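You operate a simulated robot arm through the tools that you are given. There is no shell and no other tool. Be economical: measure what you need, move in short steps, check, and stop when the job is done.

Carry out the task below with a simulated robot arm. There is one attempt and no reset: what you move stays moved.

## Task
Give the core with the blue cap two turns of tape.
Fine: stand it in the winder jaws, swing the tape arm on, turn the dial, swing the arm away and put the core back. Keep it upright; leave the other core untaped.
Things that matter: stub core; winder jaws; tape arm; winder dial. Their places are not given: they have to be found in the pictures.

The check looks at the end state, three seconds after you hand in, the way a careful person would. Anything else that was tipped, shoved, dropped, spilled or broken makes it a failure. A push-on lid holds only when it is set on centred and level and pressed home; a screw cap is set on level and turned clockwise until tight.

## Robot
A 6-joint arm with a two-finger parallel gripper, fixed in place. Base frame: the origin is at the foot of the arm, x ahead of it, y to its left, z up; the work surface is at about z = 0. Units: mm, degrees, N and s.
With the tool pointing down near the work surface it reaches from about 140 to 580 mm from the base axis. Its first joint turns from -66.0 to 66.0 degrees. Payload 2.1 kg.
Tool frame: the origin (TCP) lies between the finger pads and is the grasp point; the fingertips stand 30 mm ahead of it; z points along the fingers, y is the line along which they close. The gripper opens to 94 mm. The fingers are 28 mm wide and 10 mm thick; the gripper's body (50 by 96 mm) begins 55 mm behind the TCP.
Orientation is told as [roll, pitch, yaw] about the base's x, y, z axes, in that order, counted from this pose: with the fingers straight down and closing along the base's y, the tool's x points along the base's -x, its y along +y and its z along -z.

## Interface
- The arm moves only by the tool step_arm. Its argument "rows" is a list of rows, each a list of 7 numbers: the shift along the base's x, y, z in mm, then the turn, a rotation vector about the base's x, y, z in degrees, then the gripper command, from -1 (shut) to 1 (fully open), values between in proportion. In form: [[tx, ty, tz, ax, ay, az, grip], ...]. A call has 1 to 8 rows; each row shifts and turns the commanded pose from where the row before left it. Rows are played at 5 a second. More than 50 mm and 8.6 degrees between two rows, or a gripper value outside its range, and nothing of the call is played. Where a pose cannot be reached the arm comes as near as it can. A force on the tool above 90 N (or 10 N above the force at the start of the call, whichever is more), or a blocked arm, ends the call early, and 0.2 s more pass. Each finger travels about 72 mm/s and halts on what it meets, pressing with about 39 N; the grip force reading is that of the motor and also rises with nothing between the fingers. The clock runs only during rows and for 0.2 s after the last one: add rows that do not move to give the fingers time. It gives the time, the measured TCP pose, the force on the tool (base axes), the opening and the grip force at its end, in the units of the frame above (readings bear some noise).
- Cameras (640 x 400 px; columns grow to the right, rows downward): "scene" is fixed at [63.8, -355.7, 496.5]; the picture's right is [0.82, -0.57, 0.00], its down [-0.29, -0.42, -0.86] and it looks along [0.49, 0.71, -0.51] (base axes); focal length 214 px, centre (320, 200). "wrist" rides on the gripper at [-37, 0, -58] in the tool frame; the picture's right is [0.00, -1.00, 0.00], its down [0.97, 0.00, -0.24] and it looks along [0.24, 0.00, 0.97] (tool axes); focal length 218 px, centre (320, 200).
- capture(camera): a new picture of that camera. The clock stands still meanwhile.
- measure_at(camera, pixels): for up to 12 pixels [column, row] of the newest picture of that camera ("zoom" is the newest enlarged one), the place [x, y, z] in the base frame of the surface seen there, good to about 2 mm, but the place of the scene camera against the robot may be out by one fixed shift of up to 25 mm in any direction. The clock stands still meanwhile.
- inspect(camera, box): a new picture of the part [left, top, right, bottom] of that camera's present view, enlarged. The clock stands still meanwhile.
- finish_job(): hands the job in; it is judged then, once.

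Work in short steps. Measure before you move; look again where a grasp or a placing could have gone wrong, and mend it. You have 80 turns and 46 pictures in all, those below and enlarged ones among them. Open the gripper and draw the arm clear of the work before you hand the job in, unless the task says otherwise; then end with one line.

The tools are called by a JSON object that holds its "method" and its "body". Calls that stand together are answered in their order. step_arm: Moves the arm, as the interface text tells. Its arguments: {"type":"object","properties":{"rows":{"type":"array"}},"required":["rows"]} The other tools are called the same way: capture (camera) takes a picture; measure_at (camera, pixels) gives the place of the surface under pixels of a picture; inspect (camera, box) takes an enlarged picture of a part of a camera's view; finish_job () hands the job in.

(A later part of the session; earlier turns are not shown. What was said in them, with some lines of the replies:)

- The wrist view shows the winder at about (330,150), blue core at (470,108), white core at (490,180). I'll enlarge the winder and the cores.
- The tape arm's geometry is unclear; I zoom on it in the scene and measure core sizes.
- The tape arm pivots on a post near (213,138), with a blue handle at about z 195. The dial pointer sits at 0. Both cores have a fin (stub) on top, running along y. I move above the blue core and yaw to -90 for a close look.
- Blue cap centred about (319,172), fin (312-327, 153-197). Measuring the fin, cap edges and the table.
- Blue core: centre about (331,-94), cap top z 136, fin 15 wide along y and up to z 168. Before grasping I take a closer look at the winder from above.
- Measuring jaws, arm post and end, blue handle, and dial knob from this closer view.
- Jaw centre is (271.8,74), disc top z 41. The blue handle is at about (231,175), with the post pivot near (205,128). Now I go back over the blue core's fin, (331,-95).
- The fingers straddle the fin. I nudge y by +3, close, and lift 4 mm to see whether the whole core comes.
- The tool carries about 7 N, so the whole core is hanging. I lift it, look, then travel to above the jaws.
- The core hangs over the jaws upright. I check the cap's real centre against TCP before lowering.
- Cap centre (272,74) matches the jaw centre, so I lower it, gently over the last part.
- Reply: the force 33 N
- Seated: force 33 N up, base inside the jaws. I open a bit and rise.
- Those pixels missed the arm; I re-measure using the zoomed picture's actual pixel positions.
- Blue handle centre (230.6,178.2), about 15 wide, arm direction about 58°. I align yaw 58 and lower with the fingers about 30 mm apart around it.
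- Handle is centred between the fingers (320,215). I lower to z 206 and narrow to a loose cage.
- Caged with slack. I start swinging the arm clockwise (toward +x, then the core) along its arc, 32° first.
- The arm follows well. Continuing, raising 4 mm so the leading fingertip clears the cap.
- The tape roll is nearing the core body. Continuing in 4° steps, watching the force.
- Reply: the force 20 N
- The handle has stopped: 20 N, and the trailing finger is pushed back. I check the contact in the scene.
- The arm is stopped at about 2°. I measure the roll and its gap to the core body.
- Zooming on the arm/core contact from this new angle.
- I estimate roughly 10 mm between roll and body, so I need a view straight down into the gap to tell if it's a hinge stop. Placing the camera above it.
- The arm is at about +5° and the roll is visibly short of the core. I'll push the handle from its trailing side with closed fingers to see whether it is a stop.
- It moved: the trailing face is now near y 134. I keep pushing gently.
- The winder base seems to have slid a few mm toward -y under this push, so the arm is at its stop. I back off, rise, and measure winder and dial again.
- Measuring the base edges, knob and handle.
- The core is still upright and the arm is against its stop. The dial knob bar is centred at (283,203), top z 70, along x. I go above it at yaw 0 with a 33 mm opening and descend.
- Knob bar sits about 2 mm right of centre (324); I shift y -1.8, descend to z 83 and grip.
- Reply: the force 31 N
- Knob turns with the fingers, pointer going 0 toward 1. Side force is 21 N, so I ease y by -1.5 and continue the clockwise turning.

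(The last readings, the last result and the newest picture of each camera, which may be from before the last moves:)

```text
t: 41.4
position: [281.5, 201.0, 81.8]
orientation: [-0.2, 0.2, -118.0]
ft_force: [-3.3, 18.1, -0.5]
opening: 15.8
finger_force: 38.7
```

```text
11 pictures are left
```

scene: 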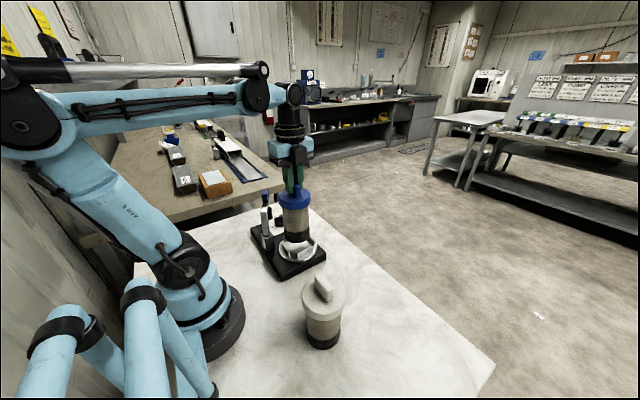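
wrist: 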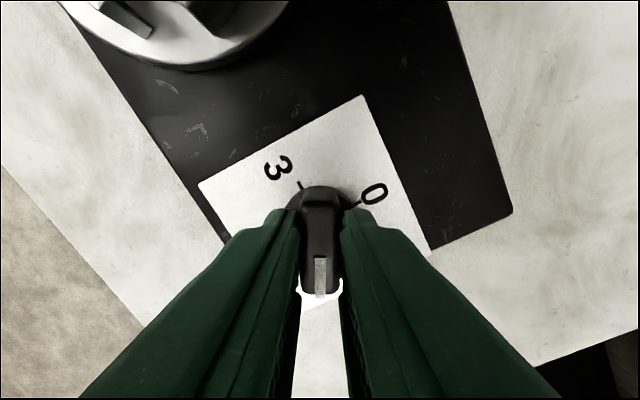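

No joint trouble; pointer past 1. I continue the remaining 62° to 2.

{"method": "step_arm", "body": {"rows": [[0, 1, 0, 0, 0, -8, -1], [0, 0, 0, 0, 0, -8, -1], [0, 0, 0, 0, 0, -8, -1], [0, 0, 0, 0, 0, -8, -1], [0, 0, 0, 0, 0, -8, -1], [0, 0, 0, 0, 0, -8, -1], [0, 0, 0, 0, 0, -7, -1], [0, 0, 0, 0, 0, -7, -1]]}}

{"method": "step_arm", "body": {"rows": [[0, 0, 0, 0, 0, 0, -1], [0, 0, 0, 0, 0, 0, -0.3], [0, 0, 0, 0, 0, 0, -0.3], [0, 0, 10, 0, 0, 0, -0.3], [0, 0, 30, 0, 0, 0, -0.3], [0, 0, 40, 0, 0, 0, -0.3], [0, 0, 40, 0, 0, 0, -0.3], [0, 0, 0, 0, 0, 0, -0.3]]}}

{"method": "capture", "body": {"camera": "wrist"}}

```text
t: 43.2
position: [335.5, -40.1, 81.7]
orientation: [-0.3, 0.0, -179.3]
ft_force: [4.1, 8.7, 7.0]
opening: 15.8
finger_force: 39.2
out of reach, approached as far as the arm can: row 3, 4, 5, 6, 7, 8
```

```text
t: 45.0
position: [335.6, -42.2, 201.6]
orientation: [0.0, 0.0, -179.8]
ft_force: [-0.3, 0.3, -0.2]
opening: 32.8
finger_force: 0.0
out of reach, approached as far as the arm can: row 6
```

```text
10 pictures are left
```

wrist: 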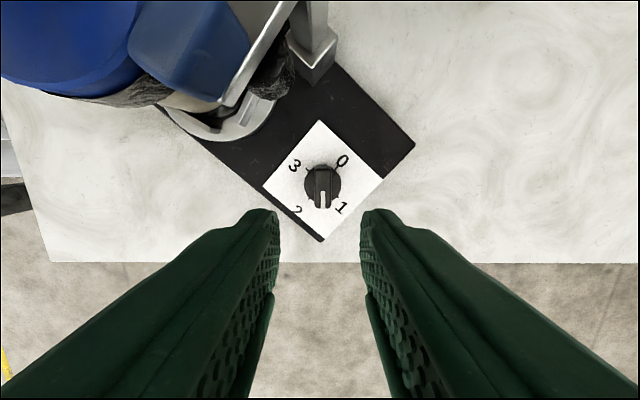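

The wrist limit made the arm slide sideways to (335,-40) while gripping the knob, dragging the winder along. I check the scene right away.

{"method": "capture", "body": {"camera": "scene"}}

{"method": "measure_at", "body": {"camera": "wrist", "pixels": [[319, 170], [319, 200], [413, 145], [322, 241], [336, 66], [240, 120], [270, 95], [100, 60], [190, 45], [232, 105], [290, 25], [275, 70]]}}

```text
9 pictures are left
```

scene: 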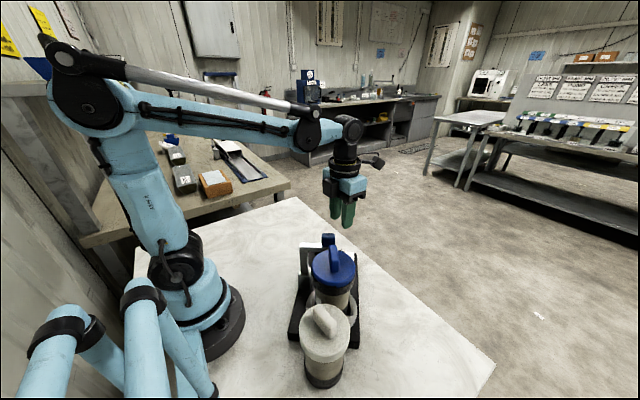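

```text
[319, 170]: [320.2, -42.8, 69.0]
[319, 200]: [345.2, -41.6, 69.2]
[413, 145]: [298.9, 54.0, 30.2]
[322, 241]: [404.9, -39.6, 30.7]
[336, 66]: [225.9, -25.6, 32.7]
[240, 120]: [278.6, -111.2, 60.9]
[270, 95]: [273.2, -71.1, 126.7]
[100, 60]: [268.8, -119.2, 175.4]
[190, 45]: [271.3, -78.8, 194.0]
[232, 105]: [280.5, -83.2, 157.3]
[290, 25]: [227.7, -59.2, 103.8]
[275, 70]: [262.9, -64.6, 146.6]
```

Nothing tipped: the winder with core and arm slid to about y -42 and rotated -45°, and the white core was nudged. The dial pointer is midway between 1 and 2. I rise, turn the tool back by +180 (away from the wrist limit), and then can drag the winder home by its knob.

{"method": "step_arm", "body": {"rows": [[0, 0, 20, 0, 0, 0, -0.3], [0, 0, 0, 0, 0, 8, -0.3], [0, 0, 0, 0, 0, 8, -0.3]]}}

{"method": "step_arm", "body": {"rows": [[0, 0, 0, 0, 0, 8.2, -0.3], [0, 0, 0, 0, 0, 8.2, -0.3], [0, 0, 0, 0, 0, 8.2, -0.3], [0, 0, 0, 0, 0, 8.2, -0.3], [0, 0, 0, 0, 0, 8.2, -0.3], [0, 0, 0, 0, 0, 8.2, -0.3], [0, 0, 0, 0, 0, 8.2, -0.3], [0, 0, 0, 0, 0, 8.2, -0.3]]}}

{"method": "step_arm", "body": {"rows": [[0, 0, 0, 0, 0, 8.2, -0.3], [0, 0, 0, 0, 0, 8.2, -0.3], [0, 0, 0, 0, 0, 8.2, -0.3], [0, 0, 0, 0, 0, 8.2, -0.3], [0, 0, 0, 0, 0, 8.2, -0.3], [0, 0, 0, 0, 0, 8.2, -0.3], [0, 0, 0, 0, 0, 8.2, -0.3], [0, 0, 0, 0, 0, 8.2, -0.3]]}}

```text
t: 45.8
position: [336.1, -42.9, 222.0]
orientation: [-0.1, 0.1, -164.0]
ft_force: [0.2, -0.5, 0.3]
opening: 32.9
finger_force: 0.0
```

```text
t: 47.6
position: [335.5, -43.8, 222.5]
orientation: [-0.1, 0.0, -98.2]
ft_force: [0.3, 0.6, 0.0]
opening: 32.8
finger_force: 0.1
```

```text
t: 49.4
position: [334.8, -42.8, 222.4]
orientation: [0.0, -0.1, -32.7]
ft_force: [0.5, 0.0, -0.3]
opening: 32.9
finger_force: 0.1
```

Commanded pose is consistent. Finishing the rotation to yaw 0, then looking.

{"method": "step_arm", "body": {"rows": [[0, 0, 0, 0, 0, 8.2, -0.3], [0, 0, 0, 0, 0, 8.2, -0.3], [0, 0, 0, 0, 0, 8.2, -0.3], [0, 0, 0, 0, 0, 8.2, -0.3], [0, 0, -40, 0, 0, 0, -0.3], [0, 0, 0, 0, 0, 0, -0.3]]}}

{"method": "capture", "body": {"camera": "wrist"}}

```text
t: 50.8
position: [334.8, -43.6, 180.9]
orientation: [0.1, 0.0, 0.1]
ft_force: [0.7, 0.5, -0.9]
opening: 32.7
finger_force: 0.1
```

```text
8 pictures are left
```

wrist: 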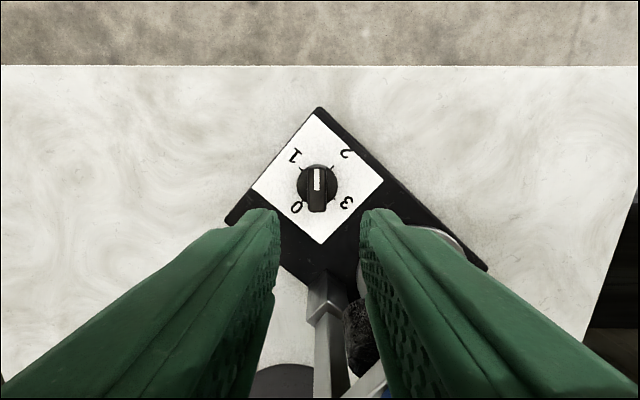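

Knob bar is between the fingers (317,185). I descend, grip, and drag the winder slowly toward its original place, holding yaw 0 so that the base trails back into line.

{"method": "step_arm", "body": {"rows": [[0, 0.8, -30, 0, 0, 0, -0.3], [0, 0, -30, 0, 0, 0, -0.3], [0, 0, -25, 0, 0, 0, -0.3], [0, 0, -13, 0, 0, 0, -0.3], [0, 0, 0, 0, 0, 0, -1], [0, 0, 0, 0, 0, 0, -1], [0, 0, 0, 0, 0, 0, -1]]}}

{"method": "step_arm", "body": {"rows": [[0, 4, 0, 0, 0, 0, -1], [-2, 8, 0, 0, 0, 0, -1], [-3, 13, 0, 0, 0, 0, -1], [-3, 14, 0, 0, 0, 0, -1], [-3, 14, 0, 0, 0, 0, -1], [-3, 14, 0, 0, 0, 0, -1], [-2, 8, 0, 0, 0, 0, -1], [-1, 3, 0, 0, 0, 0, -1]]}}

{"method": "inspect", "body": {"camera": "scene", "box": [220, 160, 420, 400]}}

```text
t: 52.4
position: [335.1, -41.0, 82.4]
orientation: [0.1, -0.1, 0.1]
ft_force: [6.4, 11.2, -0.6]
opening: 15.7
finger_force: 39.6
```

```text
t: 54.2
position: [318.6, 37.3, 85.2]
orientation: [0.0, 0.1, -0.1]
ft_force: [-1.8, -9.9, -0.1]
opening: 15.9
finger_force: 39.6
```

```text
1.67 times, centred on (320, 280) of scene
```

zoom: 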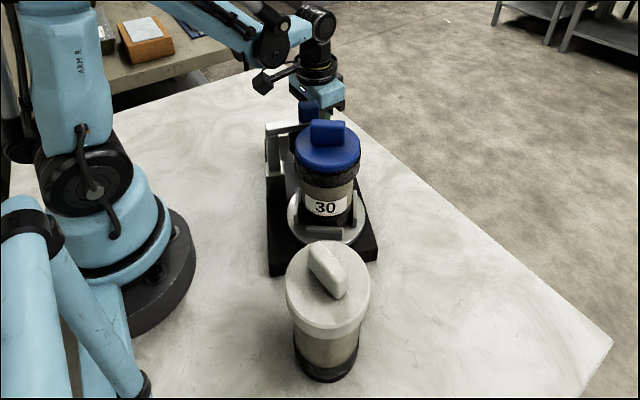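

The drag works well; core upright, winder trailing. Continuing toward knob (281,208).

{"method": "step_arm", "body": {"rows": [[-1, 5, 0, 0, 0, 0, -1], [-3, 12, 0, 0, 0, 0, -1], [-3, 14, 0, 0, 0, 0, -1], [-3, 14, 0, 0, 0, 0, -1], [-3, 14, 0, 0, 0, 0, -1], [-3, 14, 0, 0, 0, 0, -1], [-3, 12, 0, 0, 0, 0, -1], [-1, 5, 0, 0, 0, 0, -1]]}}

{"method": "step_arm", "body": {"rows": [[-2, 5, 0, 0, 0, 0, -1], [-3, 12, 0, 0, 0, 0, -1], [-3, 14, 0, 0, 0, 0, -1], [-3, 14, 0, 0, 0, 0, -1], [-3, 14, 0, 0, 0, 0, -1], [-2, 12, 0, 0, 0, 0, -1], [-1.5, 7, 0, 0, 0, 0, -1], [0, 2, 0, 0, 0, 0, -1]]}}

{"method": "capture", "body": {"camera": "wrist"}}

```text
t: 56.0
position: [299.3, 126.9, 83.6]
orientation: [-0.1, 0.0, -0.1]
ft_force: [-1.2, -10.2, 0.0]
opening: 15.9
finger_force: 38.9
```

```text
t: 57.8
position: [280.7, 204.9, 84.6]
orientation: [-0.1, 0.0, 0.0]
ft_force: [-1.9, -15.7, 1.0]
opening: 15.9
finger_force: 38.8
```

```text
6 pictures are left
```

wrist: 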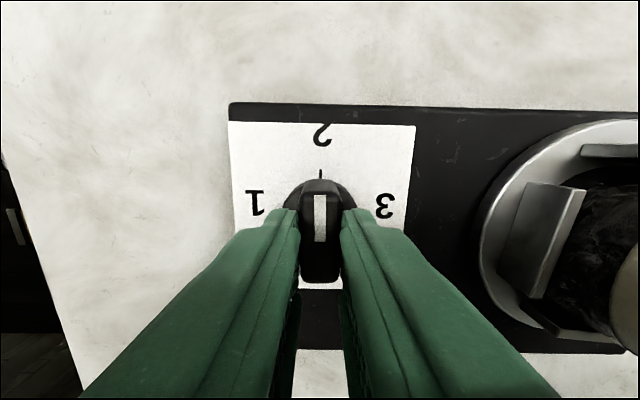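

Pointer exactly at 2 and the base is back in line. I pull 2.5 mm more, release, rise, and view the tape arm.

{"method": "step_arm", "body": {"rows": [[0, 2.5, 0, 0, 0, 0, -1], [0, 0, 0, 0, 0, 0, -1], [0, 0, 0, 0, 0, 0, -0.3], [0, 0, 0, 0, 0, 0, -0.3], [0, 0, 20, 0, 0, 0, -0.3], [0, 0, 40, 0, 0, 0, -0.3], [0, 0, 45, 0, 0, 0, -0.3]]}}

{"method": "step_arm", "body": {"rows": [[-8, -15, 40, 0, 0, 0, -0.3], [-8, -15, 40, 0, 0, 0, -0.3], [-8, -15, 0, 0, 0, 0, -0.3], [-8, -10, 0, 0, 0, 0, -0.3], [0, 0, 0, 0, 0, 0, -0.3]]}}

{"method": "capture", "body": {"camera": "wrist"}}

```text
t: 59.4
position: [281.3, 207.3, 188.8]
orientation: [0.0, 0.1, -0.1]
ft_force: [-0.4, -0.2, -0.2]
opening: 32.9
finger_force: 0.0
```

```text
t: 60.6
position: [247.3, 152.2, 270.3]
orientation: [0.0, 0.0, 0.1]
ft_force: [0.0, -0.2, -1.2]
opening: 32.9
finger_force: 0.0
```

```text
5 pictures are left
```

wrist: 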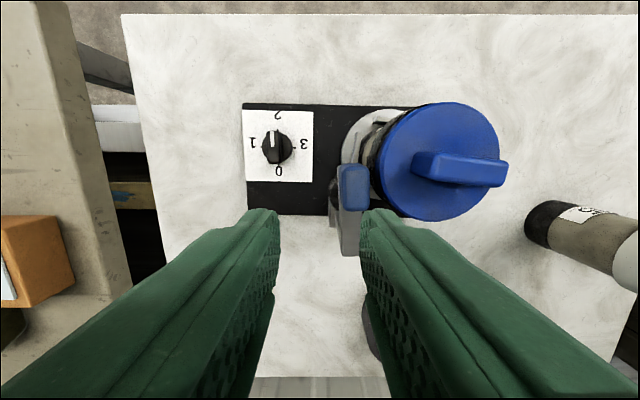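

Measuring handle, arm end, cap, fin ends and the white core.

{"method": "measure_at", "body": {"camera": "wrist", "pixels": [[343, 170], [364, 168], [345, 206], [366, 206], [345, 250], [358, 250], [440, 106], [496, 150], [388, 140], [440, 217], [420, 165], [502, 172]]}}

{"method": "measure_at", "body": {"camera": "wrist", "pixels": [[247, 112], [250, 208], [330, 107], [532, 235], [545, 205], [560, 245], [600, 225], [620, 270], [274, 135], [276, 158], [330, 215], [370, 205]]}}

```text
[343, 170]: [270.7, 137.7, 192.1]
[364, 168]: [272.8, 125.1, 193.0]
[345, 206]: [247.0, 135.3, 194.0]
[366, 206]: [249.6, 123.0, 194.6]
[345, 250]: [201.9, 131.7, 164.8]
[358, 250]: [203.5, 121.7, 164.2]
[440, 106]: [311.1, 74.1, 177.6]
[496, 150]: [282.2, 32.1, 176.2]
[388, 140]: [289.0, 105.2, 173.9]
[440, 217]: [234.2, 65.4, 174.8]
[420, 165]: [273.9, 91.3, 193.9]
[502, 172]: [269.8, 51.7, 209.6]
```

```text
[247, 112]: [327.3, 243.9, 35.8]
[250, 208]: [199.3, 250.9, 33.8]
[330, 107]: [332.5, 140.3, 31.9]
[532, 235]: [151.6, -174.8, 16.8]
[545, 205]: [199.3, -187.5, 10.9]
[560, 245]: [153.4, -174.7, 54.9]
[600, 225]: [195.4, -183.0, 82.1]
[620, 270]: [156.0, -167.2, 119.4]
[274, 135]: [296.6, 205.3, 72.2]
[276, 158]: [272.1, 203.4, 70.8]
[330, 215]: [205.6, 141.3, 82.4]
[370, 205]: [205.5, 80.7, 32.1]
```

Handle centre (260,130), arm at about 4°. Core is still centred in the jaws at (272.5,70.5). I cage the handle again and swing it away counter-clockwise.

{"method": "step_arm", "body": {"rows": [[6.5, -11, 0, 0, 0, 4, -0.42], [6.2, -11, 0, 0, 0, 0, -0.42], [0, 0, -20, 0, 0, 0, -0.42], [0, 0, -20, 0, 0, 0, -0.42], [0, 0, -19, 0, 0, 0, -0.42], [0, 0, 0, 0, 0, 0, -0.58], [0, 0, 0, 0, 0, 0, -0.58]]}}

{"method": "step_arm", "body": {"rows": [[-1.1, 7.2, 0, 0, 0, 8, -0.58], [-1.8, 7.0, 0, 0, 0, 8, -0.58], [-2.8, 6.7, 0, 0, 0, 8, -0.58], [-3.7, 6.2, 0, 0, 0, 8, -0.58], [-4.6, 5.6, 0, 0, 0, 8, -0.58], [-5.3, 4.9, 0, 0, 0, 8, -0.58], [0, 0, 0, 0, 0, 0, -0.58]]}}

```text
t: 62.2
position: [262.3, 131.2, 210.9]
orientation: [0.0, 0.1, 4.0]
ft_force: [-0.5, -1.0, -0.6]
opening: 20.4
finger_force: 0.0
```

```text
t: 63.8
position: [241.7, 167.7, 210.1]
orientation: [0.1, -0.1, 52.2]
ft_force: [-2.6, 2.8, -0.5]
opening: 21.6
finger_force: 1.6
```

At 52° with only about 3 N. Going 6° more to the original parked angle, then opening and rising.

{"method": "step_arm", "body": {"rows": [[-2.2, 1.7, 0, 0, 0, 3, -0.58], [-2.2, 1.5, 0, 0, 0, 3, -0.58], [0, 0, 0, 0, 0, 0, -0.58]]}}

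{"method": "step_arm", "body": {"rows": [[0, 0, 0, 0, 0, 0, -0.35], [0, 0, 0, 0, 0, 0, -0.35], [0, 0, 25, 0, 0, 0, -0.35], [0, 0, 30, 0, 0, 0, -0.35], [0, 0, 25, 0, 0, 0, -0.35], [0, 0, 0, 0, 0, -8, -0.35], [0, 0, 0, 0, 0, -8, -0.35], [0, 0, 0, 0, 0, -8, -0.35]]}}

{"method": "step_arm", "body": {"rows": [[5, -15, 0, 0, 0, -8.5, -0.35], [5, -15, 0, 0, 0, -8.5, -0.35], [5, -15, 0, 0, 0, -8.5, -0.35], [5, -15, 0, 0, 0, -8.5, -0.35], [5, -15, 0, 0, 0, -8.5, -0.35], [4, -12, 0, 0, 0, -8.5, -0.35], [3, -10, 0, 0, 0, -8.5, -0.35], [3, 0, 0, 0, 0, -8.5, -0.35]]}}

```text
t: 64.6
position: [238.1, 172.4, 210.7]
orientation: [0.0, 0.0, 58.2]
ft_force: [-4.8, 1.4, -1.5]
opening: 22.3
finger_force: 1.9
```

```text
t: 66.4
position: [237.3, 172.4, 289.1]
orientation: [-0.1, -0.1, 33.9]
ft_force: [-0.8, 0.4, -0.3]
opening: 30.4
finger_force: 0.0
```

```text
t: 68.2
position: [274.3, 74.7, 291.1]
orientation: [0.0, 0.0, -34.1]
ft_force: [0.1, -0.7, 0.1]
opening: 30.7
finger_force: 0.1
```

The arm is parked. I align yaw to the fin (about -96), centre over the core and look.

{"method": "step_arm", "body": {"rows": [[0, -1, 0, 0, 0, -7.5, -0.35], [-1, -1, 0, 0, 0, -7.5, -0.35], [-1, -1, 0, 0, 0, -7.5, -0.35], [0, -1, 0, 0, 0, -7.5, -0.35], [0, 0, -10, 0, 0, -7.5, -0.2], [0, 0, -10, 0, 0, -7.5, -0.2], [0, 0, -10, 0, 0, -7.5, -0.2], [0, 0, -10, 0, 0, -7.5, -0.2]]}}

{"method": "capture", "body": {"camera": "wrist"}}

```text
t: 70.0
position: [271.1, 70.3, 250.9]
orientation: [-0.1, 0.0, -94.1]
ft_force: [0.5, -0.1, 0.5]
opening: 37.9
finger_force: 0.1
```

```text
4 pictures are left
```

wrist: 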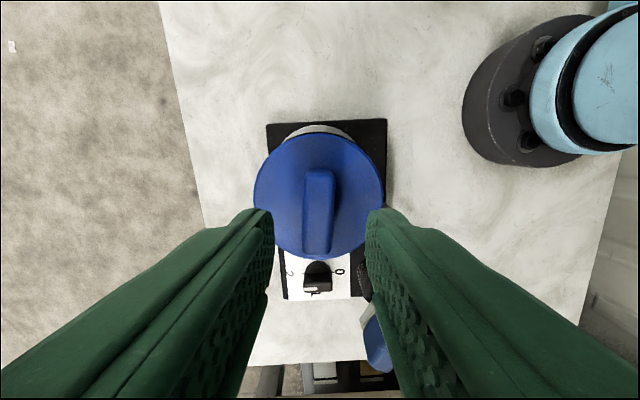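

Fin centred between the fingers at column 318. I descend to z 211, grip and lift the core out.

{"method": "step_arm", "body": {"rows": [[0, 0, -15, 0, 0, 0, -0.2], [0, 0, -15, 0, 0, 0, -0.2], [0, 0, -10, 0, 0, 0, -0.2], [0, 0, 0, 0, 0, 0, -1], [0, 0, 0, 0, 0, 0, -1], [0, 0, 0, 0, 0, 0, -1]]}}

{"method": "step_arm", "body": {"rows": [[0, 0, 5, 0, 0, 0, -1], [0, 0, 10, 0, 0, 0, -1], [0, 0, 15, 0, 0, 0, -1], [0, 0, 15, 0, 0, 0, -1], [0, 0, 15, 0, 0, 0, -1], [0, 0, 15, 0, 0, 0, -1], [0, 0, 0, 0, 0, 0, -1]]}}

```text
t: 71.4
position: [272.0, 69.3, 211.4]
orientation: [-0.1, 0.0, -93.9]
ft_force: [0.8, -1.4, 1.0]
opening: 14.4
finger_force: 39.4
```

```text
t: 73.0
position: [271.0, 69.2, 285.3]
orientation: [0.0, 0.0, -94.0]
ft_force: [-0.2, -0.7, -7.1]
opening: 14.6
finger_force: 39.6
```

Core held (7 N). I carry it back to its original spot (331,-94), restoring yaw -90.

{"method": "step_arm", "body": {"rows": [[8.5, -23.5, 0, 0, 0, 2, -1], [8.5, -23.5, 0, 0, 0, 2, -1], [8.5, -23.5, 0, 0, 0, 0, -1], [8.5, -23.5, 0, 0, 0, 0, -1], [8.5, -23.5, 0, 0, 0, 0, -1], [8.5, -23.5, 0, 0, 0, 0, -1], [8.5, -23, 0, 0, 0, 0, -1], [0, 0, 0, 0, 0, 0, -1]]}}

{"method": "step_arm", "body": {"rows": [[0, 0, -25, 0, 0, 0, -1], [0, 0, -25, 0, 0, 0, -1], [0, 0, -25, 0, 0, 0, -1], [0, 0, -20, 0, 0, 0, -1], [0, 0, -10, 0, 0, 0, -1], [0, 0, -5, 0, 0, 0, -1], [0, 0, 0, 0, 0, 0, -1]]}}

```text
t: 74.8
position: [330.6, -92.0, 286.1]
orientation: [0.0, 0.1, -89.9]
ft_force: [0.2, -0.7, -7.1]
opening: 14.4
finger_force: 38.7
```

```text
t: 76.4
position: [330.5, -93.0, 175.3]
orientation: [0.0, 0.1, -90.1]
ft_force: [-0.6, -0.4, -6.5]
opening: 14.7
finger_force: 39.3
```

Last few millimetres until it touches the table, then release and rise.

{"method": "step_arm", "body": {"rows": [[0, 0, -1, 0, 0, 0, -1], [0, 0, -1, 0, 0, 0, -1], [0, 0, -1, 0, 0, 0, -1], [0, 0, 0, 0, 0, 0, -1]]}}

```text
t: 77.4
position: [330.0, -92.9, 172.0]
orientation: [0.0, 0.0, -90.0]
ft_force: [-0.2, -1.0, -6.2]
opening: 14.6
finger_force: 38.6
```

{"method": "step_arm", "body": {"rows": [[0, 0, -0.7, 0, 0, 0, -1], [0, 0, -0.7, 0, 0, 0, -1], [0, 0, -0.7, 0, 0, 0, -1], [0, 0, 0, 0, 0, 0, -1]]}}

```text
t: 78.4
position: [330.1, -92.1, 171.4]
orientation: [0.1, 0.0, -90.0]
ft_force: [-5.7, 2.2, 45.1]
opening: 14.5
finger_force: 39.1
```

It stands on the table (45 N). I release, rise, and go to view the white core.

{"method": "step_arm", "body": {"rows": [[0, 0, 1, 0, 0, 0, -0.6], [0, 0, 0, 0, 0, 0, -0.3], [0, 0, 0, 0, 0, 0, -0.3], [0, 0, 20, 0, 0, 0, -0.3], [0, 0, 35, 0, 0, 0, -0.3], [0, 0, 40, 0, 0, 0, -0.3], [0, 0, 0, 0, 0, 0, -0.3]]}}

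{"method": "step_arm", "body": {"rows": [[-25, -10, 5, 0, 0, 0, -0.3], [-25, -10, 5, 0, 0, 0, -0.3], [-25, -10, 0, 0, 0, 0, -0.3], [-25, -10, 0, 0, 0, 0, -0.3], [-25, -10, 0, 0, 0, 0, -0.3], [0, 0, 0, 0, 0, 0, -0.3]]}}

{"method": "capture", "body": {"camera": "wrist"}}

```text
t: 80.0
position: [332.1, -92.4, 266.0]
orientation: [-0.1, 0.1, -90.0]
ft_force: [0.0, 0.4, -0.4]
opening: 33.0
finger_force: 0.2
```

```text
t: 81.4
position: [205.2, -142.3, 276.2]
orientation: [0.0, 0.0, -89.9]
ft_force: [0.8, 0.2, 0.3]
opening: 32.6
finger_force: 0.1
```

```text
3 pictures are left
```

wrist: 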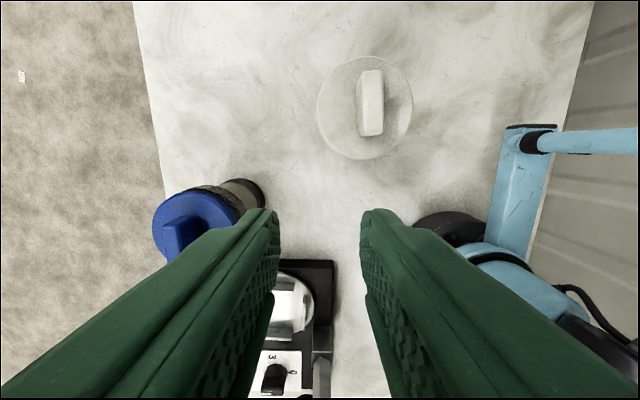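

The white core is upright but displaced. I measure it to move it back to about (205.5,-157.5).

{"method": "measure_at", "body": {"camera": "wrist", "pixels": [[320, 108], [410, 105], [365, 60], [362, 156], [372, 73], [370, 130], [362, 100], [381, 100], [340, 125], [395, 80], [335, 80], [395, 135]]}}

```text
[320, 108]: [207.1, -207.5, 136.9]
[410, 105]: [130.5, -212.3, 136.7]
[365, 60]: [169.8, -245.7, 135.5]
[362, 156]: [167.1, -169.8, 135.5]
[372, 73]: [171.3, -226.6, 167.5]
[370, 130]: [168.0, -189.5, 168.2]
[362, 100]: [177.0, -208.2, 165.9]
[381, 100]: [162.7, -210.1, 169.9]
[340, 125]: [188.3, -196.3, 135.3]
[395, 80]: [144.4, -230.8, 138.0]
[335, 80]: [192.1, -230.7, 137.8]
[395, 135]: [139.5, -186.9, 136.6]
```

White core centre is (169,-208), fin yaw about -85. I go grip it.

{"method": "step_arm", "body": {"rows": [[-12, -22, 0, 0, 0, 5, -0.2], [-12, -22, 0, 0, 0, 0, -0.2], [-11.5, -21.7, 0, 0, 0, 0, -0.2], [0, 0, -25, 0, 0, 0, -0.2], [0, 0, -25, 0, 0, 0, -0.2], [0, 0, -10, 0, 0, 0, -0.2], [0, 0, 0, 0, 0, 0, -0.2]]}}

{"method": "capture", "body": {"camera": "wrist"}}

```text
t: 83.0
position: [169.5, -207.7, 216.4]
orientation: [0.0, 0.0, -85.1]
ft_force: [0.3, 0.4, 0.7]
opening: 37.6
finger_force: 0.1
```

```text
2 pictures are left
```

wrist: 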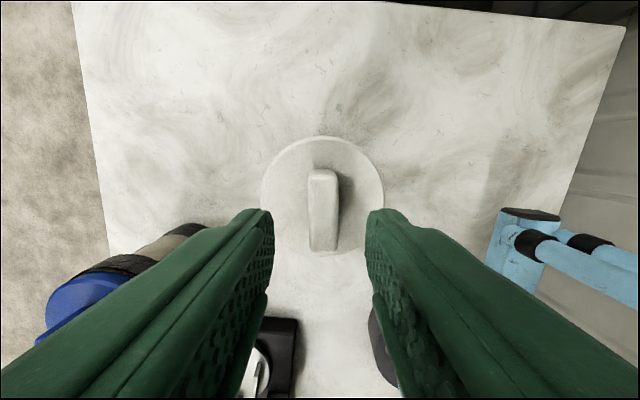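

Fin is between the fingers (322,210). I descend to z 171, grip, and lift 15 mm.

{"method": "step_arm", "body": {"rows": [[0, 0, -20, 0, 0, 0, -0.2], [0, 0, -15, 0, 0, 0, -0.2], [0, 0, -10, 0, 0, 0, -0.2], [0, 0, 0, 0, 0, 0, -1], [0, 0, 0, 0, 0, 0, -1], [0, 0, 0, 0, 0, 0, -1]]}}

{"method": "step_arm", "body": {"rows": [[0, 0, 5, 0, 0, 0, -1], [0, 0, 10, 0, 0, 0, -1], [0, 0, 0, 0, 0, 0, -1]]}}

```text
t: 84.4
position: [170.7, -208.5, 170.9]
orientation: [0.0, -0.1, -85.0]
ft_force: [0.4, -0.2, -6.3]
opening: 14.5
finger_force: 39.0
```

```text
t: 85.2
position: [171.3, -208.8, 187.6]
orientation: [0.1, 0.0, -85.0]
ft_force: [-0.1, -0.6, -5.6]
opening: 14.4
finger_force: 39.3
```

Carrying it by (+36.5,+50.5) back to its place and lowering.

{"method": "step_arm", "body": {"rows": [[9, 12.5, 0, 0, 0, 0, -1], [9, 12.5, 0, 0, 0, 0, -1], [9, 12.5, 0, 0, 0, 0, -1], [9.5, 13, 0, 0, 0, 0, -1], [0, 0, 0, 0, 0, 0, -1], [0, 0, -8, 0, 0, 0, -1], [0, 0, -5, 0, 0, 0, -1], [0, 0, 0, 0, 0, 0, -1]]}}

{"method": "step_arm", "body": {"rows": [[0, 0, -1, 0, 0, 0, -1], [0, 0, -0.7, 0, 0, 0, -1], [0, 0, -0.7, 0, 0, 0, -1], [0, 0, 0, 0, 0, 0, -1]]}}

```text
t: 87.0
position: [208.1, -158.1, 174.0]
orientation: [0.0, 0.0, -85.0]
ft_force: [0.5, -0.1, -7.2]
opening: 14.6
finger_force: 39.1
```

```text
t: 88.0
position: [206.7, -157.7, 171.3]
orientation: [0.0, 0.0, -85.0]
ft_force: [1.9, 0.0, 17.2]
opening: 14.2
finger_force: 39.1
```

It stands on the table. I release, rise, and draw the arm clear, then check the whole scene.

{"method": "step_arm", "body": {"rows": [[0, 0, 0.5, 0, 0, 0, -0.6], [0, 0, 0, 0, 0, 0, -0.3], [0, 0, 0, 0, 0, 0, -0.3], [0, 0, 20, 0, 0, 0, -0.3], [0, 0, 35, 0, 0, 0, -0.3], [0, 0, 40, 0, 0, 0, 0], [0, 0, 40, 0, 0, 0, 0], [0, 0, 0, 0, 0, 0, 0]]}}

{"method": "step_arm", "body": {"rows": [[6, 30, 10, 0, 0, 0, 0.5], [6, 30, 10, 0, 0, 0, 1], [6, 30, 10, 0, 0, 0, 1], [6, 30, 10, 0, 0, 0, 1], [6, 30, 10, 0, 0, 0, 1], [6, 30, 10, 0, 0, 0, 1], [6, 30, 10, 0, 0, 0, 1], [0, 0, 0, 0, 0, 0, 1]]}}

{"method": "capture", "body": {"camera": "scene"}}

```text
t: 89.8
position: [206.4, -160.0, 307.3]
orientation: [0.0, -0.1, -85.0]
ft_force: [0.0, 0.5, -0.4]
opening: 46.9
finger_force: 0.1
```

```text
t: 91.6
position: [248.6, 50.4, 376.3]
orientation: [0.0, 0.0, -85.0]
ft_force: [0.5, 0.4, 0.5]
opening: 93.8
finger_force: 0.0
```

```text
1 pictures are left
```

scene: 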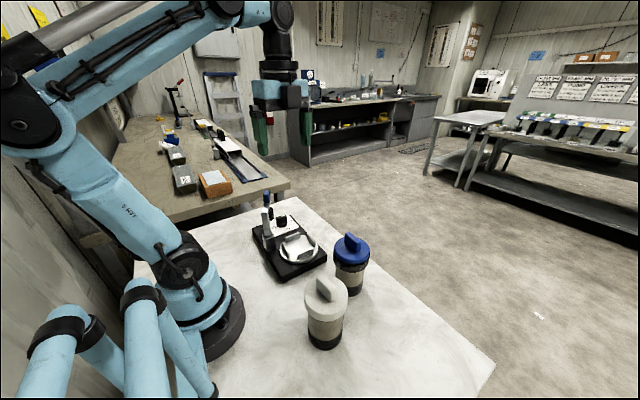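

The scene matches the starting layout: winder in place with the arm parked, and both cores upright in their spots. One last enlarged check of the tape.

{"method": "inspect", "body": {"camera": "scene", "box": [240, 185, 390, 355]}}

```text
2.35 times, centred on (315, 270) of scene
```

zoom: 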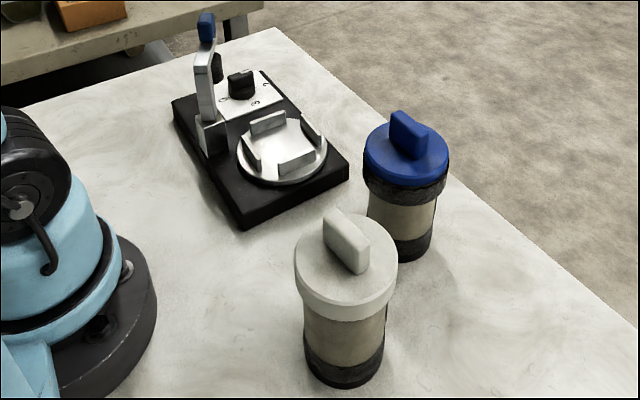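

The blue core has a dark tape band under its cap and the white core has none. The gripper is open and clear, so I hand in.

{"method": "finish_job", "body": {}}

```text
The job is handed in.
```

The blue-capped core has its tape (dial at 2) and stands upright where it started, and the white core is untaped; but I dragged the winder about 250 mm by its knob mid-job and it pushed the white core, so I moved both back, to within about 1 cm by my measurements, with nothing tipped.
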